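You operate a simulated robot arm through the tools that you are given. There is no shell and no other tool.

You are at the controls of a simulated robot arm. One attempt, no reset.

## Task
Take the red flower from the stem stand, tape its stem on the tape winder and stand it back.
Fine: white tape up to the head, no lump; same cup of the stand; pink lever back to OUT; tape no other flower. Where these are worked on the way, their far stop is far enough and under half their travel is too little: pink lever.
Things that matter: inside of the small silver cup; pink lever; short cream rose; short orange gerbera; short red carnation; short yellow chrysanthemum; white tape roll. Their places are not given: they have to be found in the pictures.

It is judged by the outcome, as a careful person would: the job done as asked, and still so three seconds after it is handed in. It fails if anything else is knocked over, pushed out of place, dropped, spilled or broken.

## Robot
A 7-joint arm with a fingered hand, fixed in place. Base frame: the origin is on the floor under the middle of its stand, x ahead of it, y to its left, z up. Units: cm, rad, N and s.
It reaches about 122.8 cm from its shoulder. Its first joint turns from -2.007 to 2.007 rad. Payload 5 kg.
The TCP is the grasp point between the finger pads, 3.2 cm short of the fingertips. In the tool frame z runs along the fingers and y along their closing line. The gripper opens to 16 cm; its body begins 8.9 cm behind the TCP. The gripper is a hand of 4 fingers: y runs from the thumb to the fingers, the wrist lies at [0, 0, -26.7] in the tool frame, and closing takes about 1.5 s.
Orientation is that of the tool frame in the base frame, as [roll, pitch, yaw] about the fixed x, y, z axes, in that order (R = Rz(yaw) Ry(pitch) Rx(roll)). With the fingers straight down and closing along the base's y, the tool's x points along the base's -x, its y along +y and its z along -z.

## Interface
- The arm moves only by the tool drive_tool. Its argument "plan" is a list of rows, each a list of 6 numbers: the shift along the tool's x, y, z in units of 25 mm (1.0 is 25 mm), then the turn, a rotation vector about the tool's x, y, z in units of 5 degrees (1.0 is 5 degrees). In form: [[dx, dy, dz, rx, ry, rz], ...]. A call has 1 to 20 rows; each row shifts and turns the commanded pose from where the row before left it, along the tool's axes as they then stand. "gripper" is the gripper command, from -1 (shut) to 1 (fully open), values between in proportion, set as the call begins (left out, the last holds). A call with a number of a shift or a turn outside -1 to 1 is refused whole. A row lasts 0.2 s, in which the tool goes at most 5 cm and 0.15 rad; a call with a longer step from one row to the next is refused whole, and so is a gripper value outside its range. A pose out of reach is approached as far as the arm can. The call stops where the force on the tool passes 40 N (or 10 N more than at its start, if that is more) or the arm is blocked; 0.2 s more then pass. Each finger travels about 4.5 cm/s and halts on what it meets, pressing with about 32 N; the grip force reading is that of the motor and also rises with nothing between the fingers. The clock runs only during rows and for 0.2 s after the last one: add rows that do not move to give the fingers time. It gives the time, the measured TCP pose, the force on the tool (base axes), the opening and the grip force at its end, in the units of the frame above (readings bear some noise), with the torque about the TCP (base axes, N m) and any sound that the robot's microphone picked up.
- Cameras (640 x 400 px; columns grow to the right, rows downward): "scene" is fixed at [5.13, -49.94, 171.35]; the picture's right is [0.21, -0.98, 0.00], its down [-0.55, -0.12, -0.83] and it looks along [0.81, 0.17, -0.56] (base axes); focal length 358 px, centre (320, 200). "wrist" rides on the gripper at [8, -0.4, -11.4] in the tool frame; the picture's right is [0.05, 1.00, 0.00], its down [-0.82, 0.04, -0.58] and it looks along [-0.58, 0.03, 0.82] (tool axes); focal length 265 px, centre (320, 200).
- camera(camera): a new picture of that camera. No time passes.
- lift_body(by): slides the trunk up (or, below 0, down) by that many cm; the arm rides with it, the base frame stays. It gives what a move gives, with no picture.
- curl_fingers(finger1, finger2, finger3, thumb_bend): sets how far each is bent, from 0 (flat) to 1 (curled in); at 0.3 the hand is open as for a grip, at 0.7 the pads meet at the TCP. One left out holds its place. A second passes; each finger stops where it meets its share of the squeeze, and holds until it gets a number again. A gripper value or a shape takes the hand back. It gives what a move gives, with no picture; readings hold the bend of each and the force on the fingers (four entries, about 0 where the hand has none), thumb and palm.
- preshape(shape): the hand has 4 fingers and takes this shape, open, in about a second: jaw (thumb against the fingers, like two jaws); tri (thumb and two fingers); tip (a fingertip pinch); poke (one finger out to press); point (the index stretched); flat (the hand flat); cup (the hand cupped); fist (a fist). The gripper value then closes the fingers along that shape, each until it touches; the sizes above hold for jaw. It gives what a move gives, with no picture.
- pixel_to_xyz(camera, pixels): for up to 12 pixels [column, row] of the newest picture of that camera ("zoom" is the newest enlarged one), the place [x, y, z] in the base frame of the surface seen there, good to about 0.2 cm. No time passes.
- inspect(camera, box): a new picture of the part [left, top, right, bottom] of that camera's present view, enlarged. No time passes.
- sign_off(): hands the job in; it is judged then, once.

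Unless the task says otherwise, let go and move clear before handing in.

The tools are called after "Emit:" as a command line: name --pt "numbers of a row" for each row, then --argument value for the rest, lists and objects as JSON in quotes. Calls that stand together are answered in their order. drive_tool: Moves the arm, as the interface text tells. Its arguments: {"type":"object","properties":{"plan":{"type":"array","items":{"type":"array","items":{"type":"number"}}},"gripper":{"type":"number"}},"required":["plan"]} The other tools are called the same way: lift_body (by) moves the trunk up or down; preshape (shape) gives the hand a shape; curl_fingers (finger1, finger2, finger3, thumb_bend) moves the fingers one by one; camera (camera) takes a picture; pixel_to_xyz (camera, pixels) gives the place of the surface under pixels of a picture; inspect (camera, box) takes an enlarged picture of a part of a camera's view; sign_off () hands the job in.

At the start:

```text
time: 0.0
ee_pos: [56.32, -33.7, 135.48]
orientation: [3.142, 0.0, -3.14]
ft_force: [0.3, 0.4, -0.4]
torque: [0.04, -0.01, -0.01]
grip_width: 15.98
grip_force: 0.0
shape: jaw
bend: [0.3, 0.3, 0.3, 0.3]
finger forces: [0.0, 0.0, 0.1, 0.0, 0.1, 0.0]
trunk travel left (down, up): [-70.0, 29.0]
```

scene: 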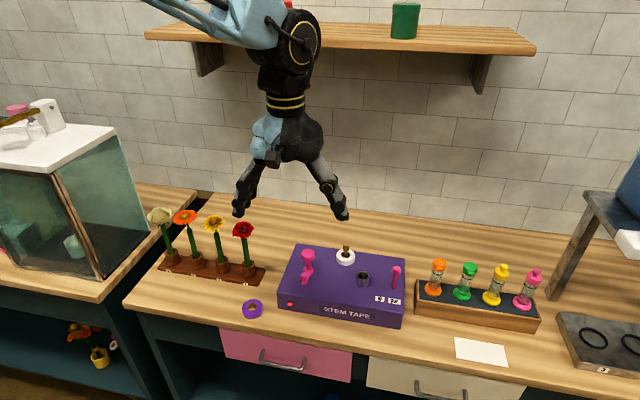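
wrist: 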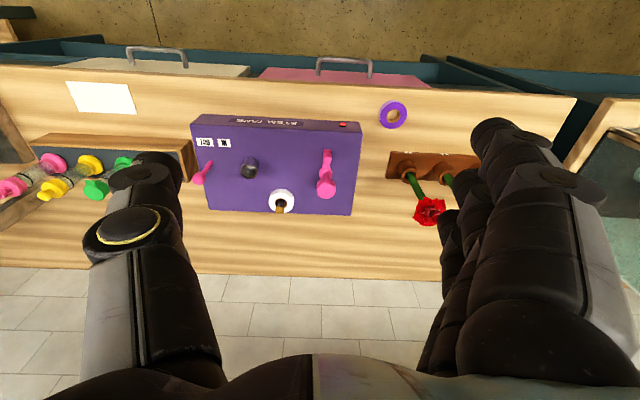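

The scene shows four flowers on a brown stand at about (160-265, 210-285), with the red one at (243, 230), and a purple stem tape machine at (345, 285). I'll enlarge both to study them.

Emit:
inspect --camera "scene" --box '[260, 230, 420, 330]'

Emit:
inspect --camera "scene" --box '[140, 195, 284, 285]'

Emit:
inspect --camera "wrist" --box '[180, 90, 420, 240]'

```text
4.00 times, centred on (340, 280) of scene
```

zoom: 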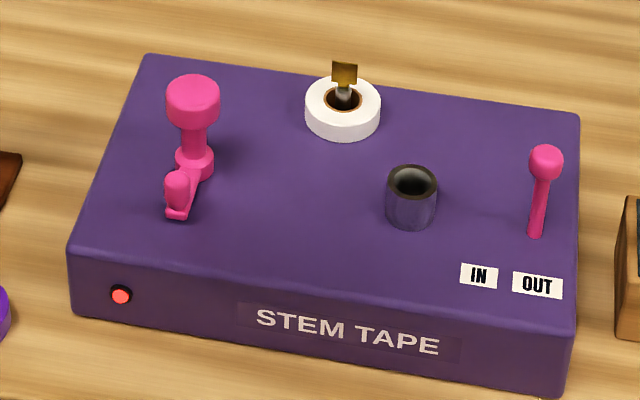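

```text
4.44 times, centred on (212, 240) of scene
```

zoom: 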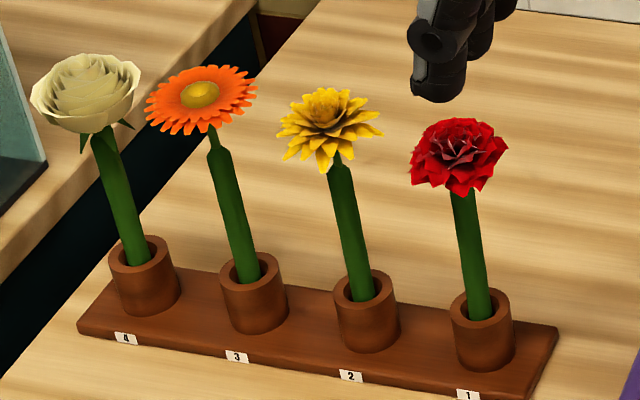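

```text
2.67 times, centred on (300, 165) of wrist
```

zoom: 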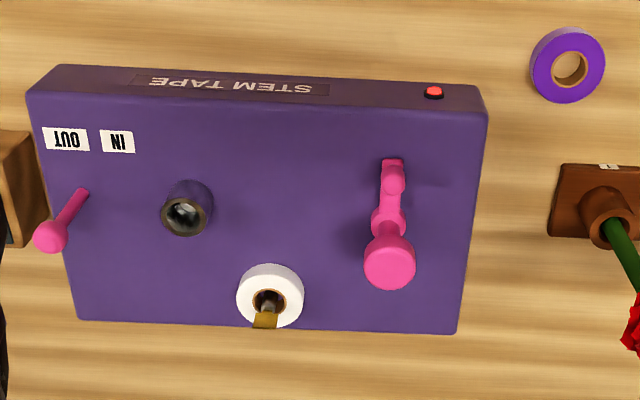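

The machine has a silver cup at zoom (412, 190), a pink lever at the right by IN/OUT that now leans OUT, a white roll, and a pink crank-like piece at the left. I'll take coordinates from the scene picture.

Emit:
camera --camera "scene"

Emit:
pixel_to_xyz --camera "scene" --pixels '[[243, 228], [246, 250], [248, 262], [249, 272], [363, 275], [363, 283], [396, 270], [394, 287], [345, 257], [308, 253], [308, 270], [304, 277]]'

Emit:
pixel_to_xyz --camera "scene" --pixels '[[279, 291], [402, 312], [402, 262], [297, 246], [291, 304], [346, 248], [254, 309], [264, 268], [214, 222], [222, 270], [185, 216], [159, 216]]'

```text
taken
```

scene: 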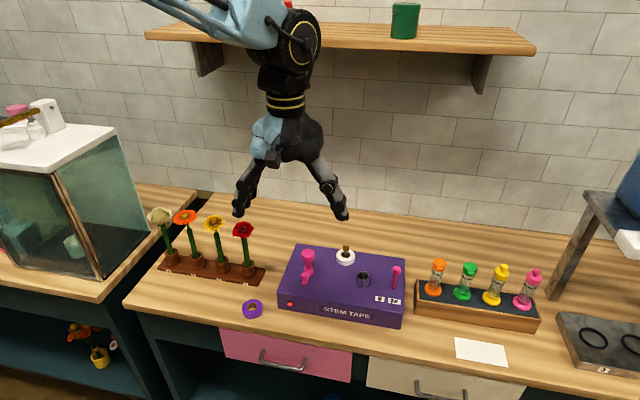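

```text
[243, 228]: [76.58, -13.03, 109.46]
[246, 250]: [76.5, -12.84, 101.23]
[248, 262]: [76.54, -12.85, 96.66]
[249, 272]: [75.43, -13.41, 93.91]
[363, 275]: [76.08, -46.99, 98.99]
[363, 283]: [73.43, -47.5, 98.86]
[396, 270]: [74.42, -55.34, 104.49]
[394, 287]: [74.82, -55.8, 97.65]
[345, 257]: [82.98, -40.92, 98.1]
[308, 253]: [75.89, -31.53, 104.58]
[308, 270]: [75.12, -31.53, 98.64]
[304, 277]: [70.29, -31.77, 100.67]
```

```text
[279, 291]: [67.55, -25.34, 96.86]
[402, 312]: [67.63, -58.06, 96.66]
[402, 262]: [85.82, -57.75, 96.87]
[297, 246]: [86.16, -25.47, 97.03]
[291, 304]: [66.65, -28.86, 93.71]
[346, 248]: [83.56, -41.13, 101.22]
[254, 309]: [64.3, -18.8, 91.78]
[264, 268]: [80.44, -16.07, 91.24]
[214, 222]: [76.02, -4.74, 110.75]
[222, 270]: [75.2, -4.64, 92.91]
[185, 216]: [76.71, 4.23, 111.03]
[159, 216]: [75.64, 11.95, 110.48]
```

Table top is about z 91 and the machine top about z 97; the crank-like piece stands at (75.5, -31.5). I'll enlarge it and the lever and cup from the wrist camera.

Emit:
inspect --camera "wrist" --box '[300, 130, 380, 215]'

Emit:
inspect --camera "wrist" --box '[185, 130, 265, 215]'

Emit:
inspect --camera "scene" --box '[285, 240, 365, 290]'

Emit:
inspect --camera "scene" --box '[335, 240, 415, 320]'

```text
4.71 times, centred on (340, 172) of wrist
```

zoom: 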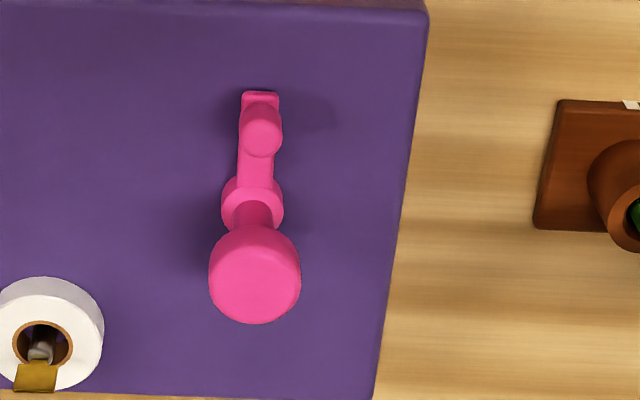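

```text
4.71 times, centred on (225, 172) of wrist
```

zoom: 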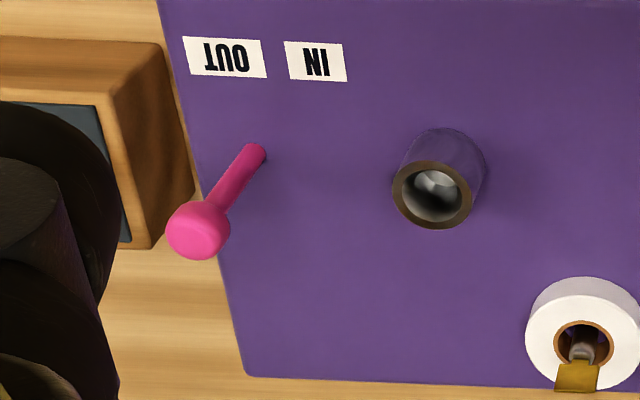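

```text
8.00 times, centred on (325, 265) of scene
```

zoom: 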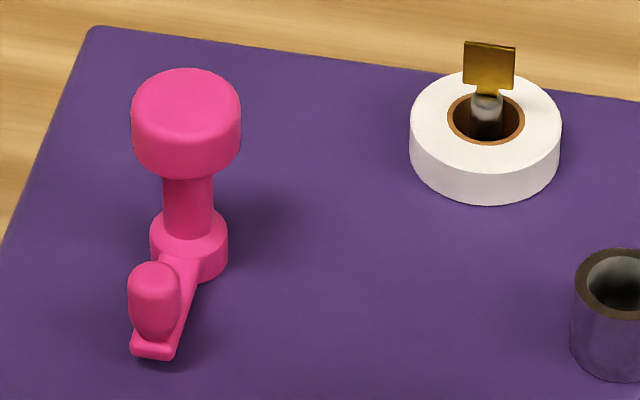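

```text
5.00 times, centred on (375, 280) of scene
```

zoom: 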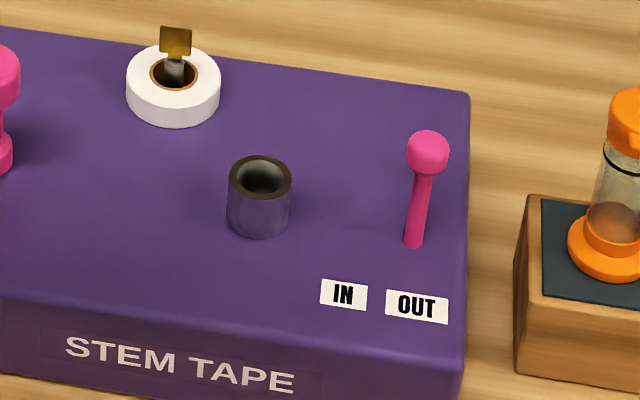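

The left pink piece looks like a crank (hub, arm and knob); the lever leans toward OUT on the -y side. Next I'll measure the flower, stand cup, silver cup and lever on zoomed pictures.

Emit:
inspect --camera "scene" --box '[204, 210, 284, 290]'

Emit:
pixel_to_xyz --camera "zoom" --pixels '[[313, 110], [270, 140], [355, 140], [310, 185], [325, 195], [335, 250], [345, 310], [320, 300], [375, 300], [350, 345], [350, 390], [310, 320]]'

Emit:
inspect --camera "scene" --box '[335, 240, 415, 320]'

Emit:
pixel_to_xyz --camera "zoom" --pixels '[[260, 178], [233, 178], [288, 178], [260, 160], [260, 198], [260, 230], [427, 145], [412, 240], [340, 290], [415, 300], [260, 245], [428, 170]]'

```text
5.00 times, centred on (244, 250) of scene
```

zoom: 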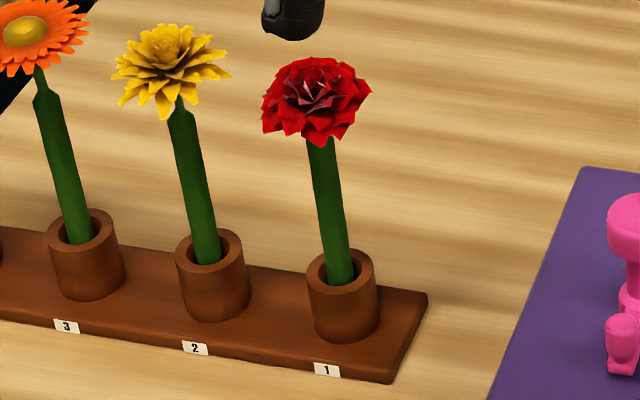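

```text
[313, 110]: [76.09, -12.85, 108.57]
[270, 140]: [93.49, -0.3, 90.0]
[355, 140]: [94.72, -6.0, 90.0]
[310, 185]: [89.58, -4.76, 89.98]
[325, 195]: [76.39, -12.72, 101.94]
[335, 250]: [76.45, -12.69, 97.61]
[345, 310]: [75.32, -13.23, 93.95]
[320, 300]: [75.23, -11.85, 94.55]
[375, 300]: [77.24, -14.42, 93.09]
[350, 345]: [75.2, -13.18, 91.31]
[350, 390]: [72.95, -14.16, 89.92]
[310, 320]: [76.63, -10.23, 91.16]
```

```text
5.00 times, centred on (375, 280) of scene
```

zoom: 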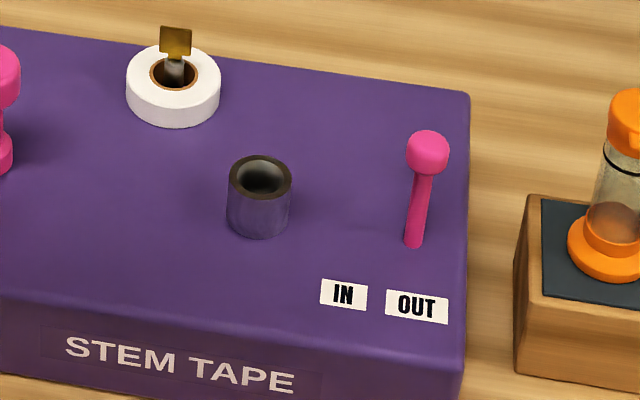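

```text
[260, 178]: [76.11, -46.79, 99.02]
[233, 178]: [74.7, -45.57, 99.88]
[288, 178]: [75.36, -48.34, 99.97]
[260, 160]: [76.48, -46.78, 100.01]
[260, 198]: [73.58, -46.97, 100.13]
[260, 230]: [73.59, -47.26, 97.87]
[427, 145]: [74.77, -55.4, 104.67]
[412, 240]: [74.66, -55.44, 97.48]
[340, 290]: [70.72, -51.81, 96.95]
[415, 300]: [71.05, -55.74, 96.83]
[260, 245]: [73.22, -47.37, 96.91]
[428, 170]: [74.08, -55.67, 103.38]
```

The stem is about 1.7 cm thick around (77.2, -12.6), clear from z≈96 up to the head at z≈106.5; the silver cup's centre is (75.0, -46.95) with its rim at z 100. Let me look at the hand itself to judge the size of its fingers.

Emit:
inspect --camera "scene" --box '[220, 90, 364, 230]'

Emit:
inspect --camera "wrist" --box '[0, 0, 640, 400]'

Emit:
pixel_to_xyz --camera "wrist" --pixels '[[500, 125], [545, 180], [450, 220], [590, 260], [520, 330], [450, 330], [150, 160], [130, 235], [135, 310], [100, 250], [170, 300], [440, 270]]'

```text
2.86 times, centred on (292, 160) of scene
```

zoom: 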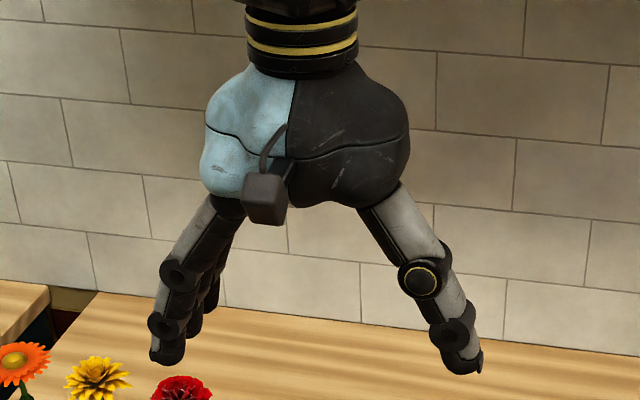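

```text
1.00 times, centred on (320, 200) of wrist (not enlarged: the box is as wide or as high as the picture)
```

zoom: 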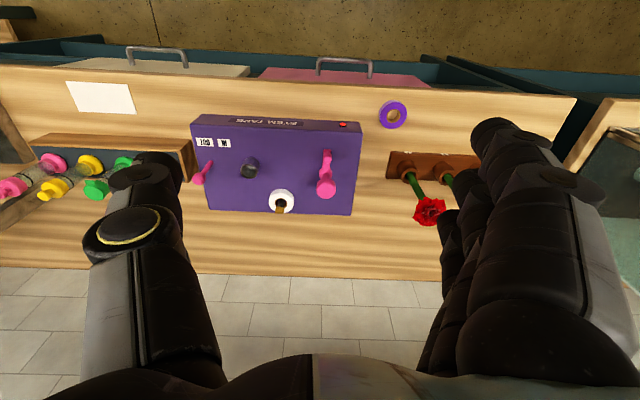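

```text
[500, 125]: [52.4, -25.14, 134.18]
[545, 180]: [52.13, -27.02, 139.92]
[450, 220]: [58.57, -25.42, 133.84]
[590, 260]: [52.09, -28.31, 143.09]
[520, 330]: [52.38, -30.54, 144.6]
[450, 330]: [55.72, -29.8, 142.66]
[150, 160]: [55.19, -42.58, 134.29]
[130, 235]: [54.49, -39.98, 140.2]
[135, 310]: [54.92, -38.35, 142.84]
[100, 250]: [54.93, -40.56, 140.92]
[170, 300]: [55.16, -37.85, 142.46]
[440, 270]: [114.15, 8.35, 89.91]
```

The hand's three-finger stack is about ±4 cm along tool x, so a level approach with the camera on top (fingers pointing +x, closing along y) suits the stem. I'll first turn the wrist about the tool z in free air and see how it follows.

Emit:
drive_tool --pt "0 0 0 0 0 1" --pt "0 0 0 0 0 1" --pt "0 0 0 0 0 1" --pt "0 0 0 0 0 1" --pt "0 0 0 0 0 1" --pt "0 0 0 0 0 1" --pt "0 0 0 0 0 1" --pt "0 0 0 0 0 1" --pt "0 0 0 0 0 1" --pt "0 0 0 0 0 1" --pt "0 0 0 0 0 1" --pt "0 0 0 0 0 1" --pt "0 0 0 0 0 1" --pt "0 0 0 0 0 1" --pt "0 0 0 0 0 1" --pt "0 0 0 0 0 1" --pt "0 0 0 0 0 1" --pt "0 0 0 0 0 1"

```text
time: 3.8
ee_pos: [56.22, -33.73, 135.4]
orientation: [-3.142, -0.001, 1.57]
ft_force: [1.0, 0.2, 0.0]
torque: [0.02, 0.01, 0.04]
grip_width: 16.01
grip_force: 0.0
shape: jaw
bend: [0.3, 0.3, 0.3, 0.3]
finger forces: [0.1, 0.0, 0.0, 0.1, 0.0, 0.1]
trunk travel left (down, up): [-70.0, 29.0]
```

The wrist follows the turn (yaw now 1.57). I'll turn another 90° so the camera faces away from the robot.

Emit:
drive_tool --pt "0 0 0 0 0 1" --pt "0 0 0 0 0 1" --pt "0 0 0 0 0 1" --pt "0 0 0 0 0 1" --pt "0 0 0 0 0 1" --pt "0 0 0 0 0 1" --pt "0 0 0 0 0 1" --pt "0 0 0 0 0 1" --pt "0 0 0 0 0 1" --pt "0 0 0 0 0 1" --pt "0 0 0 0 0 1" --pt "0 0 0 0 0 1" --pt "0 0 0 0 0 1" --pt "0 0 0 0 0 1" --pt "0 0 0 0 0 1" --pt "0 0 0 0 0 1" --pt "0 0 0 0 0 1" --pt "0 0 0 0 0 1"

```text
time: 7.6
ee_pos: [56.36, -33.69, 135.33]
orientation: [-3.141, -0.001, -0.001]
ft_force: [0.3, 0.2, 0.3]
torque: [0.0, 0.0, -0.03]
grip_width: 15.99
grip_force: 0.0
shape: jaw
bend: [0.3, 0.3, 0.3, 0.3]
finger forces: [0.1, 0.0, 0.0, 0.1, 0.0, 0.0]
trunk travel left (down, up): [-70.0, 29.0]
```

Yaw is 0 as wanted. Now I pitch the fingers up toward +x, moving a little forward first.

Emit:
drive_tool --pt "1 0 0 0 1 0" --pt "1 0 0 0 1 0" --pt "1 0 0 0 1 0" --pt "0 0 0 0 1 0" --pt "0 0 0 0 1 0" --pt "0 0 0 0 1 0" --pt "0 0 0 0 1 0" --pt "0 0 0 0 1 0" --pt "0 0 0 0 1 0" --pt "0 0 0 0 1 0" --pt "0 0 0 0 1 0" --pt "0 0 0 0 1 0" --pt "0 0 0 0 1 0" --pt "0 0 0 0 1 0" --pt "0 0 0 0 1 0" --pt "0 0 0 0 1 0" --pt "0 0 0 0 1 0" --pt "0 0 0 0 1 0"

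Emit:
camera --camera "wrist"

Emit:
camera --camera "scene"

```text
time: 11.4
ee_pos: [63.88, -33.78, 135.93]
orientation: [0.234, -1.57, 2.909]
ft_force: [-0.2, -0.2, -0.5]
torque: [0.01, 0.04, 0.04]
grip_width: 15.99
grip_force: 0.1
shape: jaw
bend: [0.3, 0.3, 0.3, 0.3]
finger forces: [0.0, 0.0, 0.0, 0.1, 0.0, 0.0]
trunk travel left (down, up): [-70.0, 29.0]
```

```text
taken
```

wrist: 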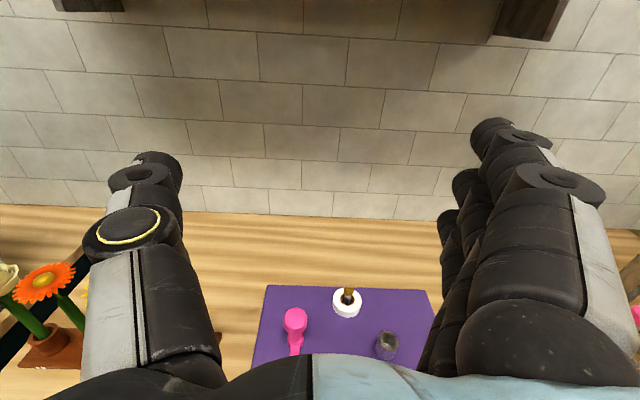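

```text
taken
```

scene: 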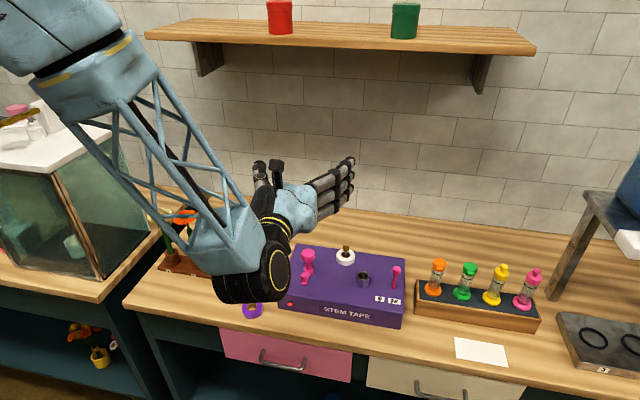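

The hand is level now, pointing +x with the camera on top. I'll narrow the opening and shift over to the red flower's y while staying high and back.

Emit:
drive_tool --pt "0 -1 -0.3 0 0 0" --pt "0 -1 -0.3 0 0 0" --pt "0 -1 -0.3 0 0 0" --pt "0 -1 -0.3 0 0 0" --pt "0 -1 -0.3 0 0 0" --pt "0 -1 -0.3 0 0 0" --pt "0 -1 -0.3 0 0 0" --pt "0 -1 -0.3 0 0 0" --pt "0 -0.48 0 0 0 0" --pt "0 0 0 0 0 0" --gripper -0.25

Emit:
camera --camera "wrist"

Emit:
camera --camera "scene"

```text
time: 13.6
ee_pos: [64.42, -16.79, 136.44]
orientation: [2.265, -1.57, 0.879]
ft_force: [-0.1, -0.2, -0.1]
torque: [0.0, -0.01, -0.03]
grip_width: 6.07
grip_force: 0.1
shape: jaw
bend: [0.73, 0.73, 0.73, 0.7]
finger forces: [0.0, 0.0, 0.1, 0.1, 0.0, 0.0]
out of reach, approached as far as the arm can: row 5, 6, 7, 8, 9
trunk travel left (down, up): [-70.0, 29.0]
```

```text
taken
```

wrist: 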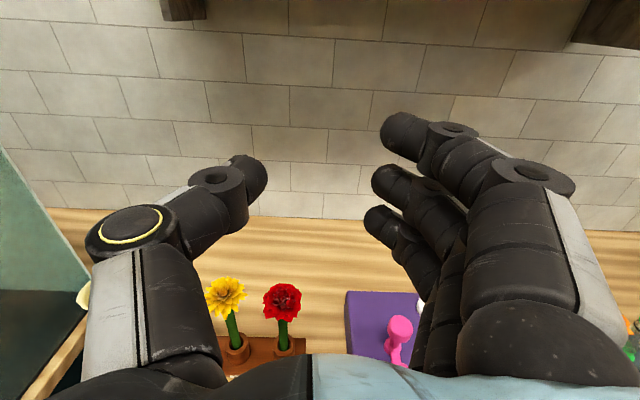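

```text
taken
```

scene: 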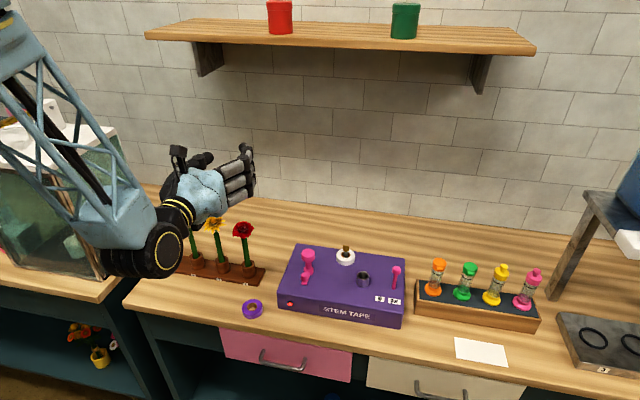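

Rows 5–9 were partly out of reach because the hand is so close to the body; TCP is at (64.4, -16.8, 136.4). I'll move forward a bit to where there is reach and recheck the pose.

Emit:
drive_tool --pt "0 0 0.4 0 0 0" --pt "0 0 0.4 0 0 0" --pt "0 0 0 0 0 0"

```text
time: 14.4
ee_pos: [66.58, -16.9, 136.4]
orientation: [1.563, -1.57, 1.582]
ft_force: [-0.3, -0.5, -0.3]
torque: [-0.01, -0.02, -0.03]
grip_width: 6.05
grip_force: 0.1
shape: jaw
bend: [0.73, 0.73, 0.73, 0.7]
finger forces: [0.0, 0.0, 0.0, 0.0, 0.1, 0.0]
trunk travel left (down, up): [-70.0, 29.0]
```

The commanded pose follows the reached one. Before lowering the trunk, I'll check where the forearm and the left case are in space.

Emit:
camera --camera "scene"

Emit:
pixel_to_xyz --camera "scene" --pixels '[[155, 255], [110, 260], [90, 215], [20, 60], [110, 120], [75, 190], [200, 185], [100, 290], [135, 210], [60, 240], [15, 20], [50, 130]]'

Emit:
pixel_to_xyz --camera "scene" --pixels '[[170, 330], [140, 190], [60, 280], [130, 170], [20, 290], [300, 345], [205, 208], [130, 310], [250, 50], [500, 45], [10, 380], [340, 360]]'

```text
taken
```

scene: 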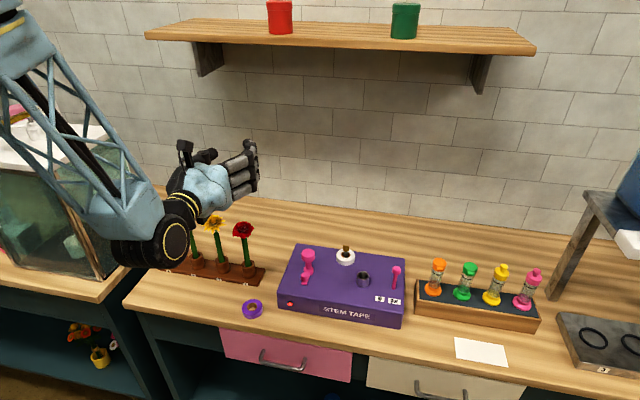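

```text
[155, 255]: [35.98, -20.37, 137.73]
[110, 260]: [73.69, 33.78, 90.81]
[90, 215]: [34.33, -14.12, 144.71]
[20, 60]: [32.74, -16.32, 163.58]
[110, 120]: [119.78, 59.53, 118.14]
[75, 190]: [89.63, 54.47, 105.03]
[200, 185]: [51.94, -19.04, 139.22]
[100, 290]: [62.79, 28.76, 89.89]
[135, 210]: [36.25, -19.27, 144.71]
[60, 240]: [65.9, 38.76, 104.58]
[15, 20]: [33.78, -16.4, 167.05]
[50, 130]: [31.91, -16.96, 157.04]
```

```text
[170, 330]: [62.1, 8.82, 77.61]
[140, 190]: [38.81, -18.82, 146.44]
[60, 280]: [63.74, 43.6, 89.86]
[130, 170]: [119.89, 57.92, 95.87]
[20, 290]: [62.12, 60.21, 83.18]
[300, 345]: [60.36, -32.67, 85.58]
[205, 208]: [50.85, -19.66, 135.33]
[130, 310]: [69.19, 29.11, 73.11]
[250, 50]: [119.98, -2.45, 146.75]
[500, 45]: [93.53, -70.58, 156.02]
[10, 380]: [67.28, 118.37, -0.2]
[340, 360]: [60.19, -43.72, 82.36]
```

The forearm stands almost vertically above the wrist at x≈33–36 and the table's front edge is near x 61, so lowering the trunk is clear. I'll shift to the flower's y first.

Emit:
drive_tool --pt "0 -0.5 0 0 0 0" --pt "0 -0.5 0 0 0 0" --pt "0 -0.5 0 0 0 0" --pt "0 -0.22 0 0 0 0" --pt "0 0 0 0 0 0"

```text
time: 15.6
ee_pos: [66.27, -12.74, 136.42]
orientation: [-0.989, -1.57, -2.154]
ft_force: [-0.2, 0.3, 0.0]
torque: [0.01, -0.02, -0.02]
grip_width: 6.02
grip_force: 0.1
shape: jaw
bend: [0.73, 0.73, 0.73, 0.7]
finger forces: [0.1, 0.1, 0.0, 0.1, 0.0, 0.1]
trunk travel left (down, up): [-70.0, 29.0]
```

Reached (66.3, -12.7, 136.4) with orientation level. Now I lower the trunk most of the way.

Emit:
lift_body --by -25

Emit:
camera --camera "wrist"

Emit:
camera --camera "scene"

```text
time: 18.2
ee_pos: [66.33, -12.66, 111.53]
orientation: [-1.005, -1.57, -2.136]
ft_force: [-0.6, 0.3, 0.1]
torque: [0.0, -0.02, 0.01]
grip_width: 6.06
grip_force: 0.1
shape: jaw
bend: [0.73, 0.73, 0.73, 0.7]
finger forces: [0.0, 0.1, 0.0, 0.0, 0.1, 0.0]
trunk travel left (down, up): [-45.0, 54.0]
```

```text
taken
```

wrist: 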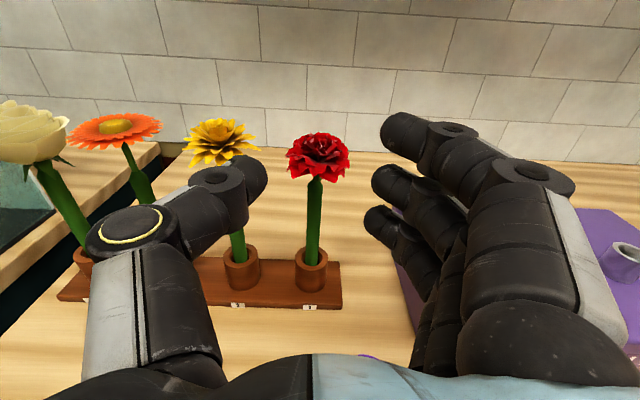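

```text
taken
```

scene: 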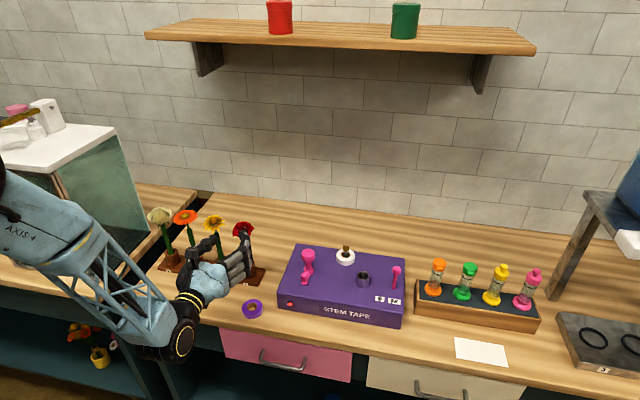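

The wrist view now shows the red flower's stem at (313, 215) in cup 1 at (310, 262). I'll measure stem, rim and neighbour here.

Emit:
inspect --camera "wrist" --box '[180, 100, 380, 320]'

Emit:
pixel_to_xyz --camera "wrist" --pixels '[[313, 190], [313, 215], [312, 240], [310, 252], [297, 262], [326, 262], [310, 268], [310, 285], [318, 160], [288, 165], [348, 165], [237, 245]]'

Emit:
pixel_to_xyz --camera "wrist" --pixels '[[210, 180], [255, 180], [172, 225], [400, 130], [395, 185], [380, 220], [420, 260], [470, 165], [235, 205], [490, 290], [245, 150], [313, 180]]'

```text
1.82 times, centred on (280, 210) of wrist
```

zoom: 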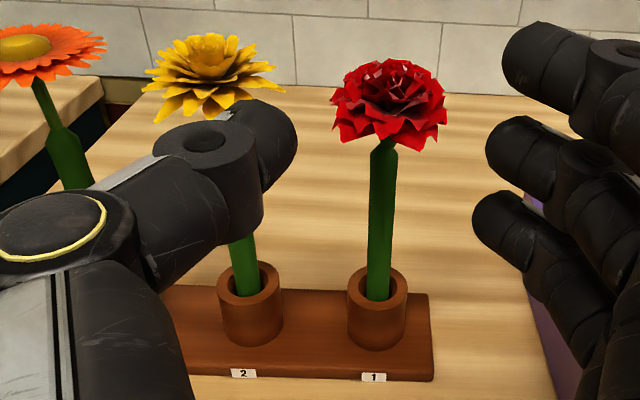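

```text
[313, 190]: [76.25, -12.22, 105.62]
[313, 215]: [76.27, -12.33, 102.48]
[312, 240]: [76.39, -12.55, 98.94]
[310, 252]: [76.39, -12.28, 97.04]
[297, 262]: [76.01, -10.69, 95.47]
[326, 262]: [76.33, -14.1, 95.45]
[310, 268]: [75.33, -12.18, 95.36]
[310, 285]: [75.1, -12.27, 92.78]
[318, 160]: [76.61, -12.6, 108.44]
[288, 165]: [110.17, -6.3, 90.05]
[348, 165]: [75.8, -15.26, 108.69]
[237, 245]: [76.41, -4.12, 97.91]
```

```text
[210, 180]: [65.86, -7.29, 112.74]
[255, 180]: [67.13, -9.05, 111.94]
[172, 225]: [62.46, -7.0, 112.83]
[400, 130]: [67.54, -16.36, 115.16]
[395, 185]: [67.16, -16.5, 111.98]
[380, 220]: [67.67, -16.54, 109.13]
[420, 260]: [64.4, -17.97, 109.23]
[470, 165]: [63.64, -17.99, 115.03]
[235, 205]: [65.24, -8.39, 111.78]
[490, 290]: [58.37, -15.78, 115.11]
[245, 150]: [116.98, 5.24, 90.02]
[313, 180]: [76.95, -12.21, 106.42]
```

Stem axis is about (77.1, -12.35), the stand cup's rim z≈95.4 and head's underside z≈106, so TCP z≈100.9 centres the finger stack. I'll check how far the thumb's knuckles stick out toward the yellow flower.

Emit:
pixel_to_xyz --camera "wrist" --pixels '[[125, 225], [88, 240], [150, 205], [95, 222], [130, 270], [190, 190], [215, 168], [240, 165], [262, 175], [100, 320], [560, 190], [590, 250]]'

```text
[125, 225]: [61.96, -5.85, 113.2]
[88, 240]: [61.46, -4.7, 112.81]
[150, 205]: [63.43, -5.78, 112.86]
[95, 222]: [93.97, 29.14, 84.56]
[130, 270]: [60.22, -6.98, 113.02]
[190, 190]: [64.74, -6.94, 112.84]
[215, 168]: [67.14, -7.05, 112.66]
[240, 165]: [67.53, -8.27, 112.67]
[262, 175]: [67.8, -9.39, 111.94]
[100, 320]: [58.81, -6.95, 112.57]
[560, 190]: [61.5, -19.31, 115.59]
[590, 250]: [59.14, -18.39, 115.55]
```

The thumb's widest point would be about 2 cm clear of the yellow stem at the grasp. I'll lower the last 10.6 cm by the trunk.

Emit:
lift_body --by -10.6

Emit:
drive_tool --pt "0 -0.12 0.4 0 0 0" --pt "0 0 0.4 0 0 0" --pt "0 0 0.4 0 0 0" --pt "0 0 0 0 0 0"

Emit:
camera --camera "wrist"

Emit:
camera --camera "scene"

```text
time: 19.6
ee_pos: [66.29, -12.6, 100.77]
orientation: [-1.143, -1.57, -1.999]
ft_force: [-0.2, 0.8, 0.3]
torque: [-0.01, 0.0, 0.03]
grip_width: 6.06
grip_force: 0.1
shape: jaw
bend: [0.73, 0.73, 0.73, 0.7]
finger forces: [0.0, 0.1, 0.1, 0.0, 0.1, 0.1]
trunk travel left (down, up): [-34.4, 64.6]
```

```text
time: 20.6
ee_pos: [69.4, -12.27, 100.8]
orientation: [-0.156, -1.57, -2.987]
ft_force: [-0.2, 0.2, -0.7]
torque: [-0.01, -0.02, -0.01]
grip_width: 6.06
grip_force: 0.1
shape: jaw
bend: [0.73, 0.73, 0.73, 0.7]
finger forces: [0.0, 0.1, 0.0, 0.1, 0.0, 0.1]
trunk travel left (down, up): [-34.4, 64.6]
```

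```text
taken
```

wrist: 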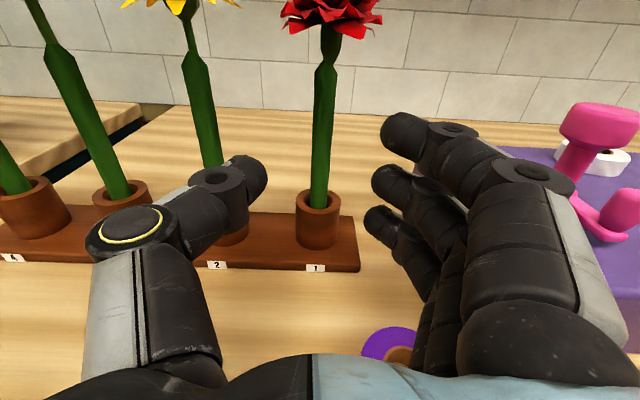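

```text
taken
```

scene: 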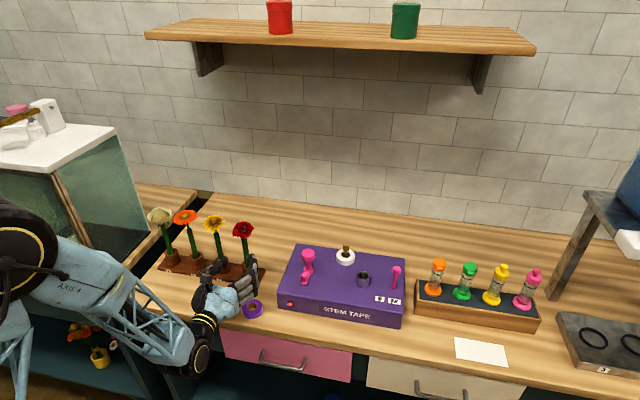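

The hand is level with the stem between thumb (255, 180) and fingers (375, 220). I'll recheck the stem position in this view before advancing.

Emit:
pixel_to_xyz --camera "wrist" --pixels '[[325, 70], [322, 130], [320, 180], [319, 200], [296, 205], [340, 205], [330, 35], [318, 222], [207, 130], [330, 50], [312, 130], [333, 130]]'

```text
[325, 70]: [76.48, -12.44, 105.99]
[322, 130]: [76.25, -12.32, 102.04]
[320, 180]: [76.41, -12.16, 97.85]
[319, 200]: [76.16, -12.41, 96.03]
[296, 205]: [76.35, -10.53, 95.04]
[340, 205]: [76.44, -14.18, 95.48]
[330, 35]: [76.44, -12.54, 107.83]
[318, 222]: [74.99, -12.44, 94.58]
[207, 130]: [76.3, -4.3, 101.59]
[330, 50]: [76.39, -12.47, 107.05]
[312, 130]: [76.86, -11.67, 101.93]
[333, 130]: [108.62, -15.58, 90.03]
```

The stem's axis stays near (77.1, -12.35) and the head starts at z≈107. I advance in gentle steps to put the TCP at the stem, slightly raised.

Emit:
drive_tool --pt "0.2 0 0.4 0 0 0" --pt "0 0 0.4 0 0 0" --pt "0 0 0.4 0 0 0" --pt "0 0 0.4 0 0 0" --pt "0 0 0.4 0 0 0" --pt "0 0 0.4 0 0 0" --pt "0 0 0.4 0 0 0" --pt "0 0 0.28 0 0 0" --pt "0 0 0 0 0 0"

Emit:
camera --camera "wrist"

Emit:
inspect --camera "scene" --box '[150, 190, 310, 310]'

```text
time: 22.6
ee_pos: [77.11, -12.34, 101.31]
orientation: [2.525, -1.57, 0.618]
ft_force: [0.5, 0.5, -0.1]
torque: [0.04, 0.04, -0.01]
grip_width: 6.04
grip_force: 0.0
shape: jaw
bend: [0.73, 0.73, 0.73, 0.7]
finger forces: [0.1, 0.0, 0.0, 0.0, 0.1, 0.0]
trunk travel left (down, up): [-34.4, 64.6]
```

```text
taken
```

wrist: 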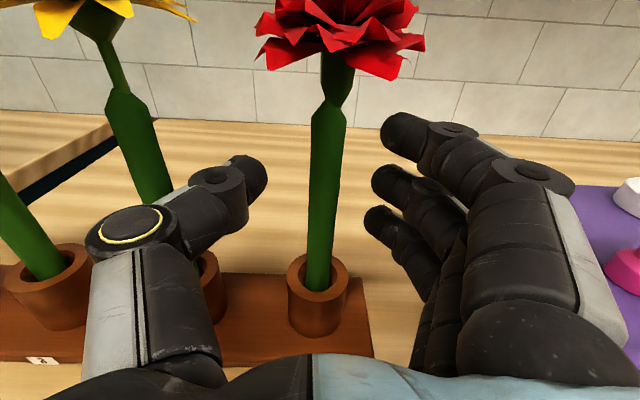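

```text
3.33 times, centred on (230, 250) of scene
```

zoom: 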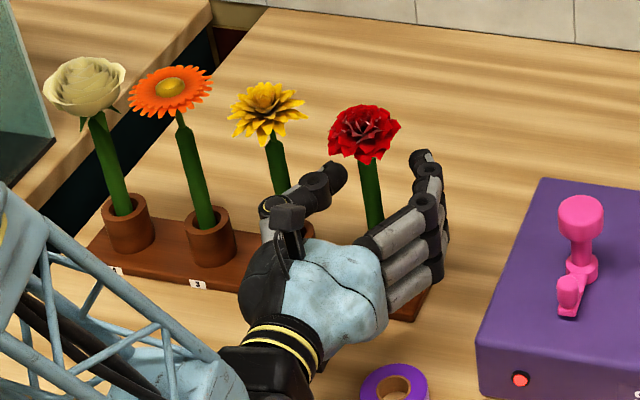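

The stem sits midway between the thumb and fingers, and nothing is touching. I close on it now.

Emit:
drive_tool --pt "0 0 0 0 0 0" --pt "0 0 0 0 0 0" --pt "0 0 0 0 0 0" --pt "0 0 0 0 0 0" --pt "0 0 0 0 0 0" --pt "0 0 0 0 0 0" --pt "0 0 0 0 0 0" --gripper -1

Emit:
camera --camera "wrist"

Emit:
inspect --camera "scene" --box '[150, 190, 310, 310]'

```text
time: 24.2
ee_pos: [77.17, -12.3, 101.33]
orientation: [-1.258, -1.57, -1.883]
ft_force: [1.5, -0.8, 0.5]
torque: [-0.07, -0.09, -0.03]
grip_width: 0.0
grip_force: 31.4
shape: jaw
bend: [0.69, 0.63, 0.67, 0.67]
finger forces: [3.1, 0.0, 4.6, 0.0, 6.9, 0.1]
trunk travel left (down, up): [-34.4, 64.6]
```

```text
taken
```

wrist: 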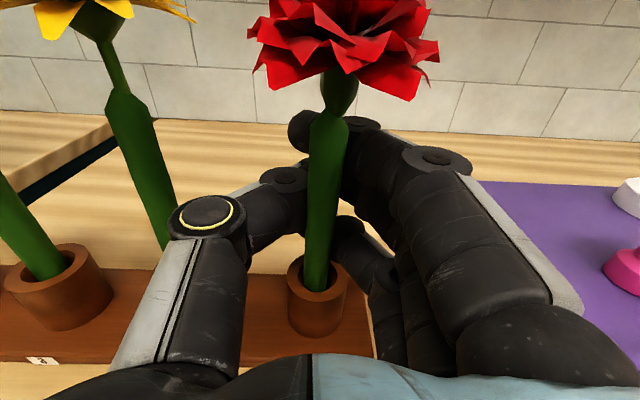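

```text
3.33 times, centred on (230, 250) of scene
```

zoom: 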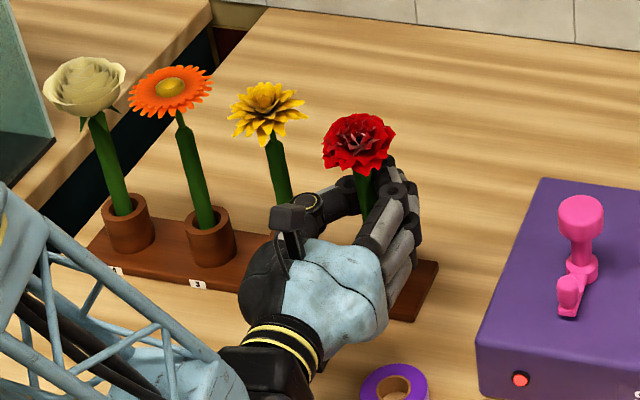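

The reading shows thumb 6.9 N against fingers 1 and 3 (3.1, 4.6 N), and the stem seems to sit nearer the palm at (325, 190) with a slight lean. I'll measure its lean before lifting.

Emit:
inspect --camera "wrist" --box '[240, 60, 440, 340]'

Emit:
pixel_to_xyz --camera "wrist" --pixels '[[325, 140], [322, 170], [320, 200], [318, 230], [315, 255], [316, 282], [290, 275], [345, 275], [335, 85], [285, 180], [350, 130], [340, 250]]'

```text
1.43 times, centred on (340, 200) of wrist
```

zoom: 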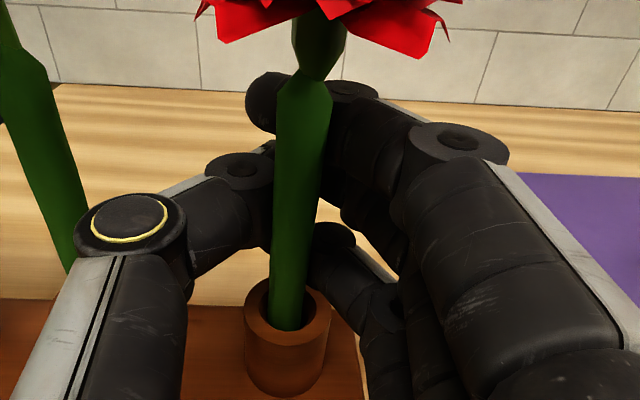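

```text
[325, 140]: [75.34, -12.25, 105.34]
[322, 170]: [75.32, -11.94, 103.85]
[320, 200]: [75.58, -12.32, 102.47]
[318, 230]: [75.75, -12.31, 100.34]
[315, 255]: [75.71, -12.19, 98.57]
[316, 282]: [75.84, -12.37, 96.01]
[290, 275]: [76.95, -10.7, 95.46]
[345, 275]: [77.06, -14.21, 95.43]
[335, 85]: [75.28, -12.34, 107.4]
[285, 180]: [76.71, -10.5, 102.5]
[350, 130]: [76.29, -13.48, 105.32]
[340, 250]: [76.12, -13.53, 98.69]
```

The stem slid about 0.7 cm toward the palm and leans about 3°, held between the thumb and fingers. I'll lift a little and check that it comes along without slipping.

Emit:
drive_tool --pt "0.25 0 0 0 0 0" --pt "0.25 0 0 0 0 0" --pt "0.25 0 0 0 0 0" --pt "0.25 0 0 0 0 0" --pt "0 0 0 0 0 0"

Emit:
inspect --camera "wrist" --box '[240, 60, 440, 340]'

Emit:
camera --camera "wrist"

Emit:
pixel_to_xyz --camera "wrist" --pixels '[[325, 140], [322, 170], [320, 200], [318, 230], [315, 255], [335, 85]]'

```text
time: 25.4
ee_pos: [77.21, -12.34, 103.92]
orientation: [2.056, -1.571, 1.088]
ft_force: [0.0, 1.0, -0.5]
torque: [-0.03, -0.04, -0.01]
grip_width: 0.0
grip_force: 31.8
shape: jaw
bend: [0.69, 0.63, 0.68, 0.67]
finger forces: [3.1, 0.1, 4.1, 0.1, 6.8, 0.0]
trunk travel left (down, up): [-34.4, 64.6]
```

```text
1.43 times, centred on (340, 200) of wrist
```

zoom: 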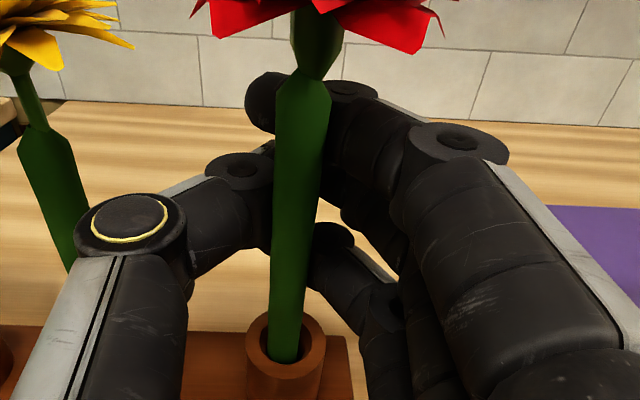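

```text
taken
```

wrist: 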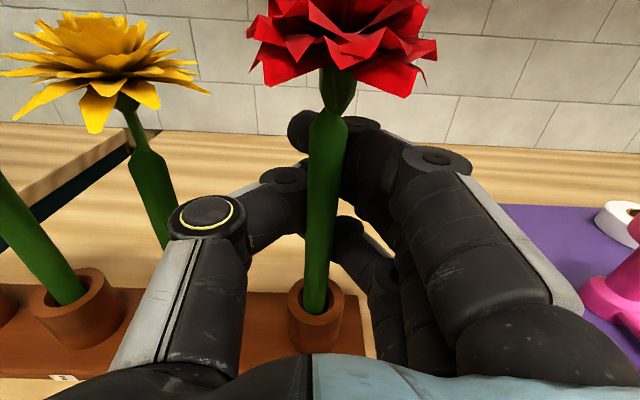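

```text
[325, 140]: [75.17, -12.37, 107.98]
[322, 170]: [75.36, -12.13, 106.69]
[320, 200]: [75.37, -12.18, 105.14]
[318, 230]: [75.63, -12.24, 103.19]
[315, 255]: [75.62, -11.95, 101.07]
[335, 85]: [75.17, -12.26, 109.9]
```

The flower came up with the hand (about 2.6 cm, no slip). Before going higher I check the thumb against the yellow head, which sits at (105, 70) in the wrist picture.

Emit:
pixel_to_xyz --camera "wrist" --pixels '[[205, 215], [185, 200], [180, 225], [235, 200], [215, 195], [285, 175], [265, 175], [205, 88], [190, 65], [95, 125], [195, 78], [125, 100]]'

```text
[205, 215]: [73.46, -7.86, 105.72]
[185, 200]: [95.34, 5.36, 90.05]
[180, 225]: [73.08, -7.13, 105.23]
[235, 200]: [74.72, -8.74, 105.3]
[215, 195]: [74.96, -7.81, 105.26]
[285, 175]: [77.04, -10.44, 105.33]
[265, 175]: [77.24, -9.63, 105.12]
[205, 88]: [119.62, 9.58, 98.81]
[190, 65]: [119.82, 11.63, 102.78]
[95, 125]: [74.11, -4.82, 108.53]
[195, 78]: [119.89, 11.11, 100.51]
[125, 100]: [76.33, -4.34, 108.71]
```

The thumb clears the yellow petals by about 1 cm in plan, so I raise straight another 3 cm to clear cup 1, then check.

Emit:
drive_tool --pt "0.3 0 0 0 0 0" --pt "0.3 0 0 0 0 0" --pt "0.3 0 0 0 0 0" --pt "0.3 0 0 0 0 0" --pt "0 0 0 0 0 0"

Emit:
camera --camera "wrist"

Emit:
inspect --camera "scene" --box '[150, 180, 310, 300]'

```text
time: 26.6
ee_pos: [77.11, -12.37, 106.81]
orientation: [2.286, -1.571, 0.857]
ft_force: [-0.2, 0.6, -0.2]
torque: [0.0, 0.04, -0.01]
grip_width: 0.0
grip_force: 31.6
shape: jaw
bend: [0.69, 0.63, 0.68, 0.67]
finger forces: [3.5, 0.1, 3.5, 0.1, 6.9, 0.0]
trunk travel left (down, up): [-34.4, 64.6]
```

```text
taken
```

wrist: 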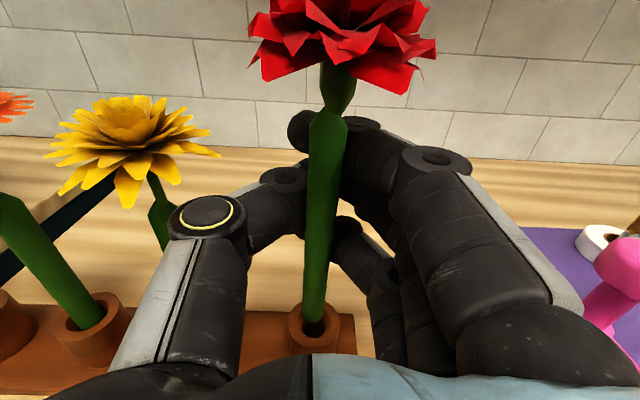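

```text
3.33 times, centred on (230, 240) of scene
```

zoom: 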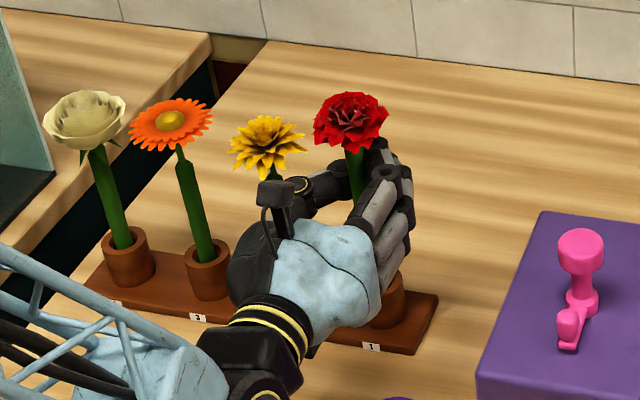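

The stem's lower end now shows near (313, 320), about at the rim of cup 1. I'll look closer to see whether it is clear.

Emit:
inspect --camera "wrist" --box '[260, 230, 380, 360]'

Emit:
pixel_to_xyz --camera "wrist" --pixels '[[315, 280], [314, 300], [313, 310], [313, 317], [312, 322], [295, 325], [332, 325], [312, 330]]'

```text
3.08 times, centred on (320, 295) of wrist
```

zoom: 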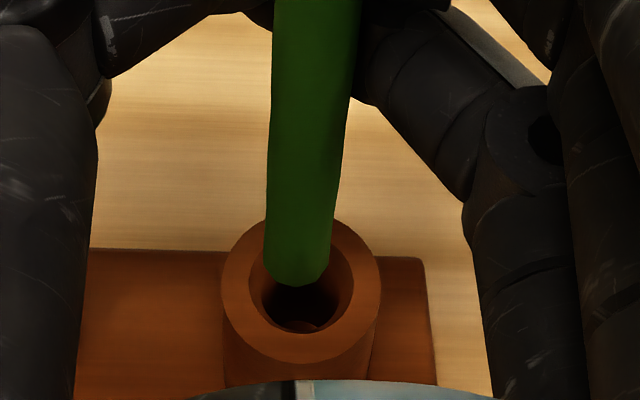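

```text
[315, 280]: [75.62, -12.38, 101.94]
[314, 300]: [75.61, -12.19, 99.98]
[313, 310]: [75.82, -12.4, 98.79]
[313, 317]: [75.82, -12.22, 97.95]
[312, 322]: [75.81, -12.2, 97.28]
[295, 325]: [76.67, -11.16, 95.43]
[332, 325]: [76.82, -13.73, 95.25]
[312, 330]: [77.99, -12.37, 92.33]
```

The stem's end is at z≈97.2, 1.8 cm above the rim, and the stem leans about 2.7° back. I shift 2.5 cm away from the yellow flower, then raise the trunk 12 cm.

Emit:
drive_tool --pt "0 0.34 0 0 0 0" --pt "0 0.33 0 0 0 0" --pt "0 0.33 0 0 0 0" --pt "0 0 0 0 0 0"

Emit:
lift_body --by 12.5

Emit:
camera --camera "scene"

```text
time: 27.6
ee_pos: [77.17, -14.85, 106.78]
orientation: [-0.8, -1.57, -2.339]
ft_force: [-0.3, 0.5, -0.5]
torque: [0.01, -0.02, -0.01]
grip_width: 0.0
grip_force: 32.3
shape: jaw
bend: [0.69, 0.63, 0.68, 0.67]
finger forces: [3.6, 0.1, 3.5, 0.0, 6.9, 0.0]
trunk travel left (down, up): [-34.4, 64.6]
```

```text
time: 29.1
ee_pos: [77.09, -14.82, 119.27]
orientation: [-0.601, -1.57, -2.536]
ft_force: [-0.5, -1.3, -0.3]
torque: [-0.01, -0.01, 0.01]
grip_width: 0.0
grip_force: 32.2
shape: jaw
bend: [0.69, 0.63, 0.68, 0.67]
finger forces: [3.6, 0.1, 3.5, 0.1, 6.8, 0.0]
trunk travel left (down, up): [-46.9, 52.1]
```

```text
taken
```

scene: 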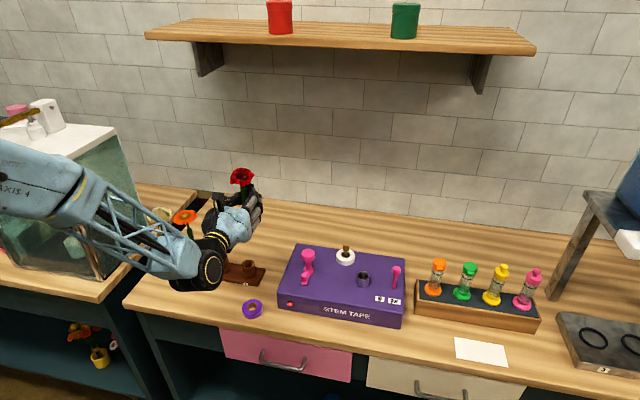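

The flower's stem end is now about z 109.7, above the crank's top (105.5). I check how far the closed fingers bulge sideways, for clearance to the pink lever.

Emit:
camera --camera "wrist"

Emit:
pixel_to_xyz --camera "wrist" --pixels '[[460, 165], [470, 180], [520, 240], [570, 300], [430, 160], [350, 125], [390, 340], [375, 280], [330, 180], [335, 85], [318, 240], [580, 320]]'

```text
taken
```

wrist: 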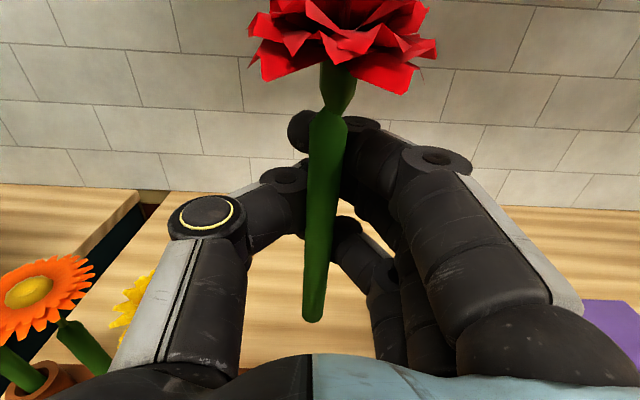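

```text
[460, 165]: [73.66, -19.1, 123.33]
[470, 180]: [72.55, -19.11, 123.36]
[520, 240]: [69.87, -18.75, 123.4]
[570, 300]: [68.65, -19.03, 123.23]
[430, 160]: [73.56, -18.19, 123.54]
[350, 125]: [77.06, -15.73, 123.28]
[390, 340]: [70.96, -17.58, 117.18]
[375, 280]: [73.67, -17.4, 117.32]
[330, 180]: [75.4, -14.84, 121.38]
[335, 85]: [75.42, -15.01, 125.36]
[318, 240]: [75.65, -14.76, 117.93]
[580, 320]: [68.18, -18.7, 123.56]
```

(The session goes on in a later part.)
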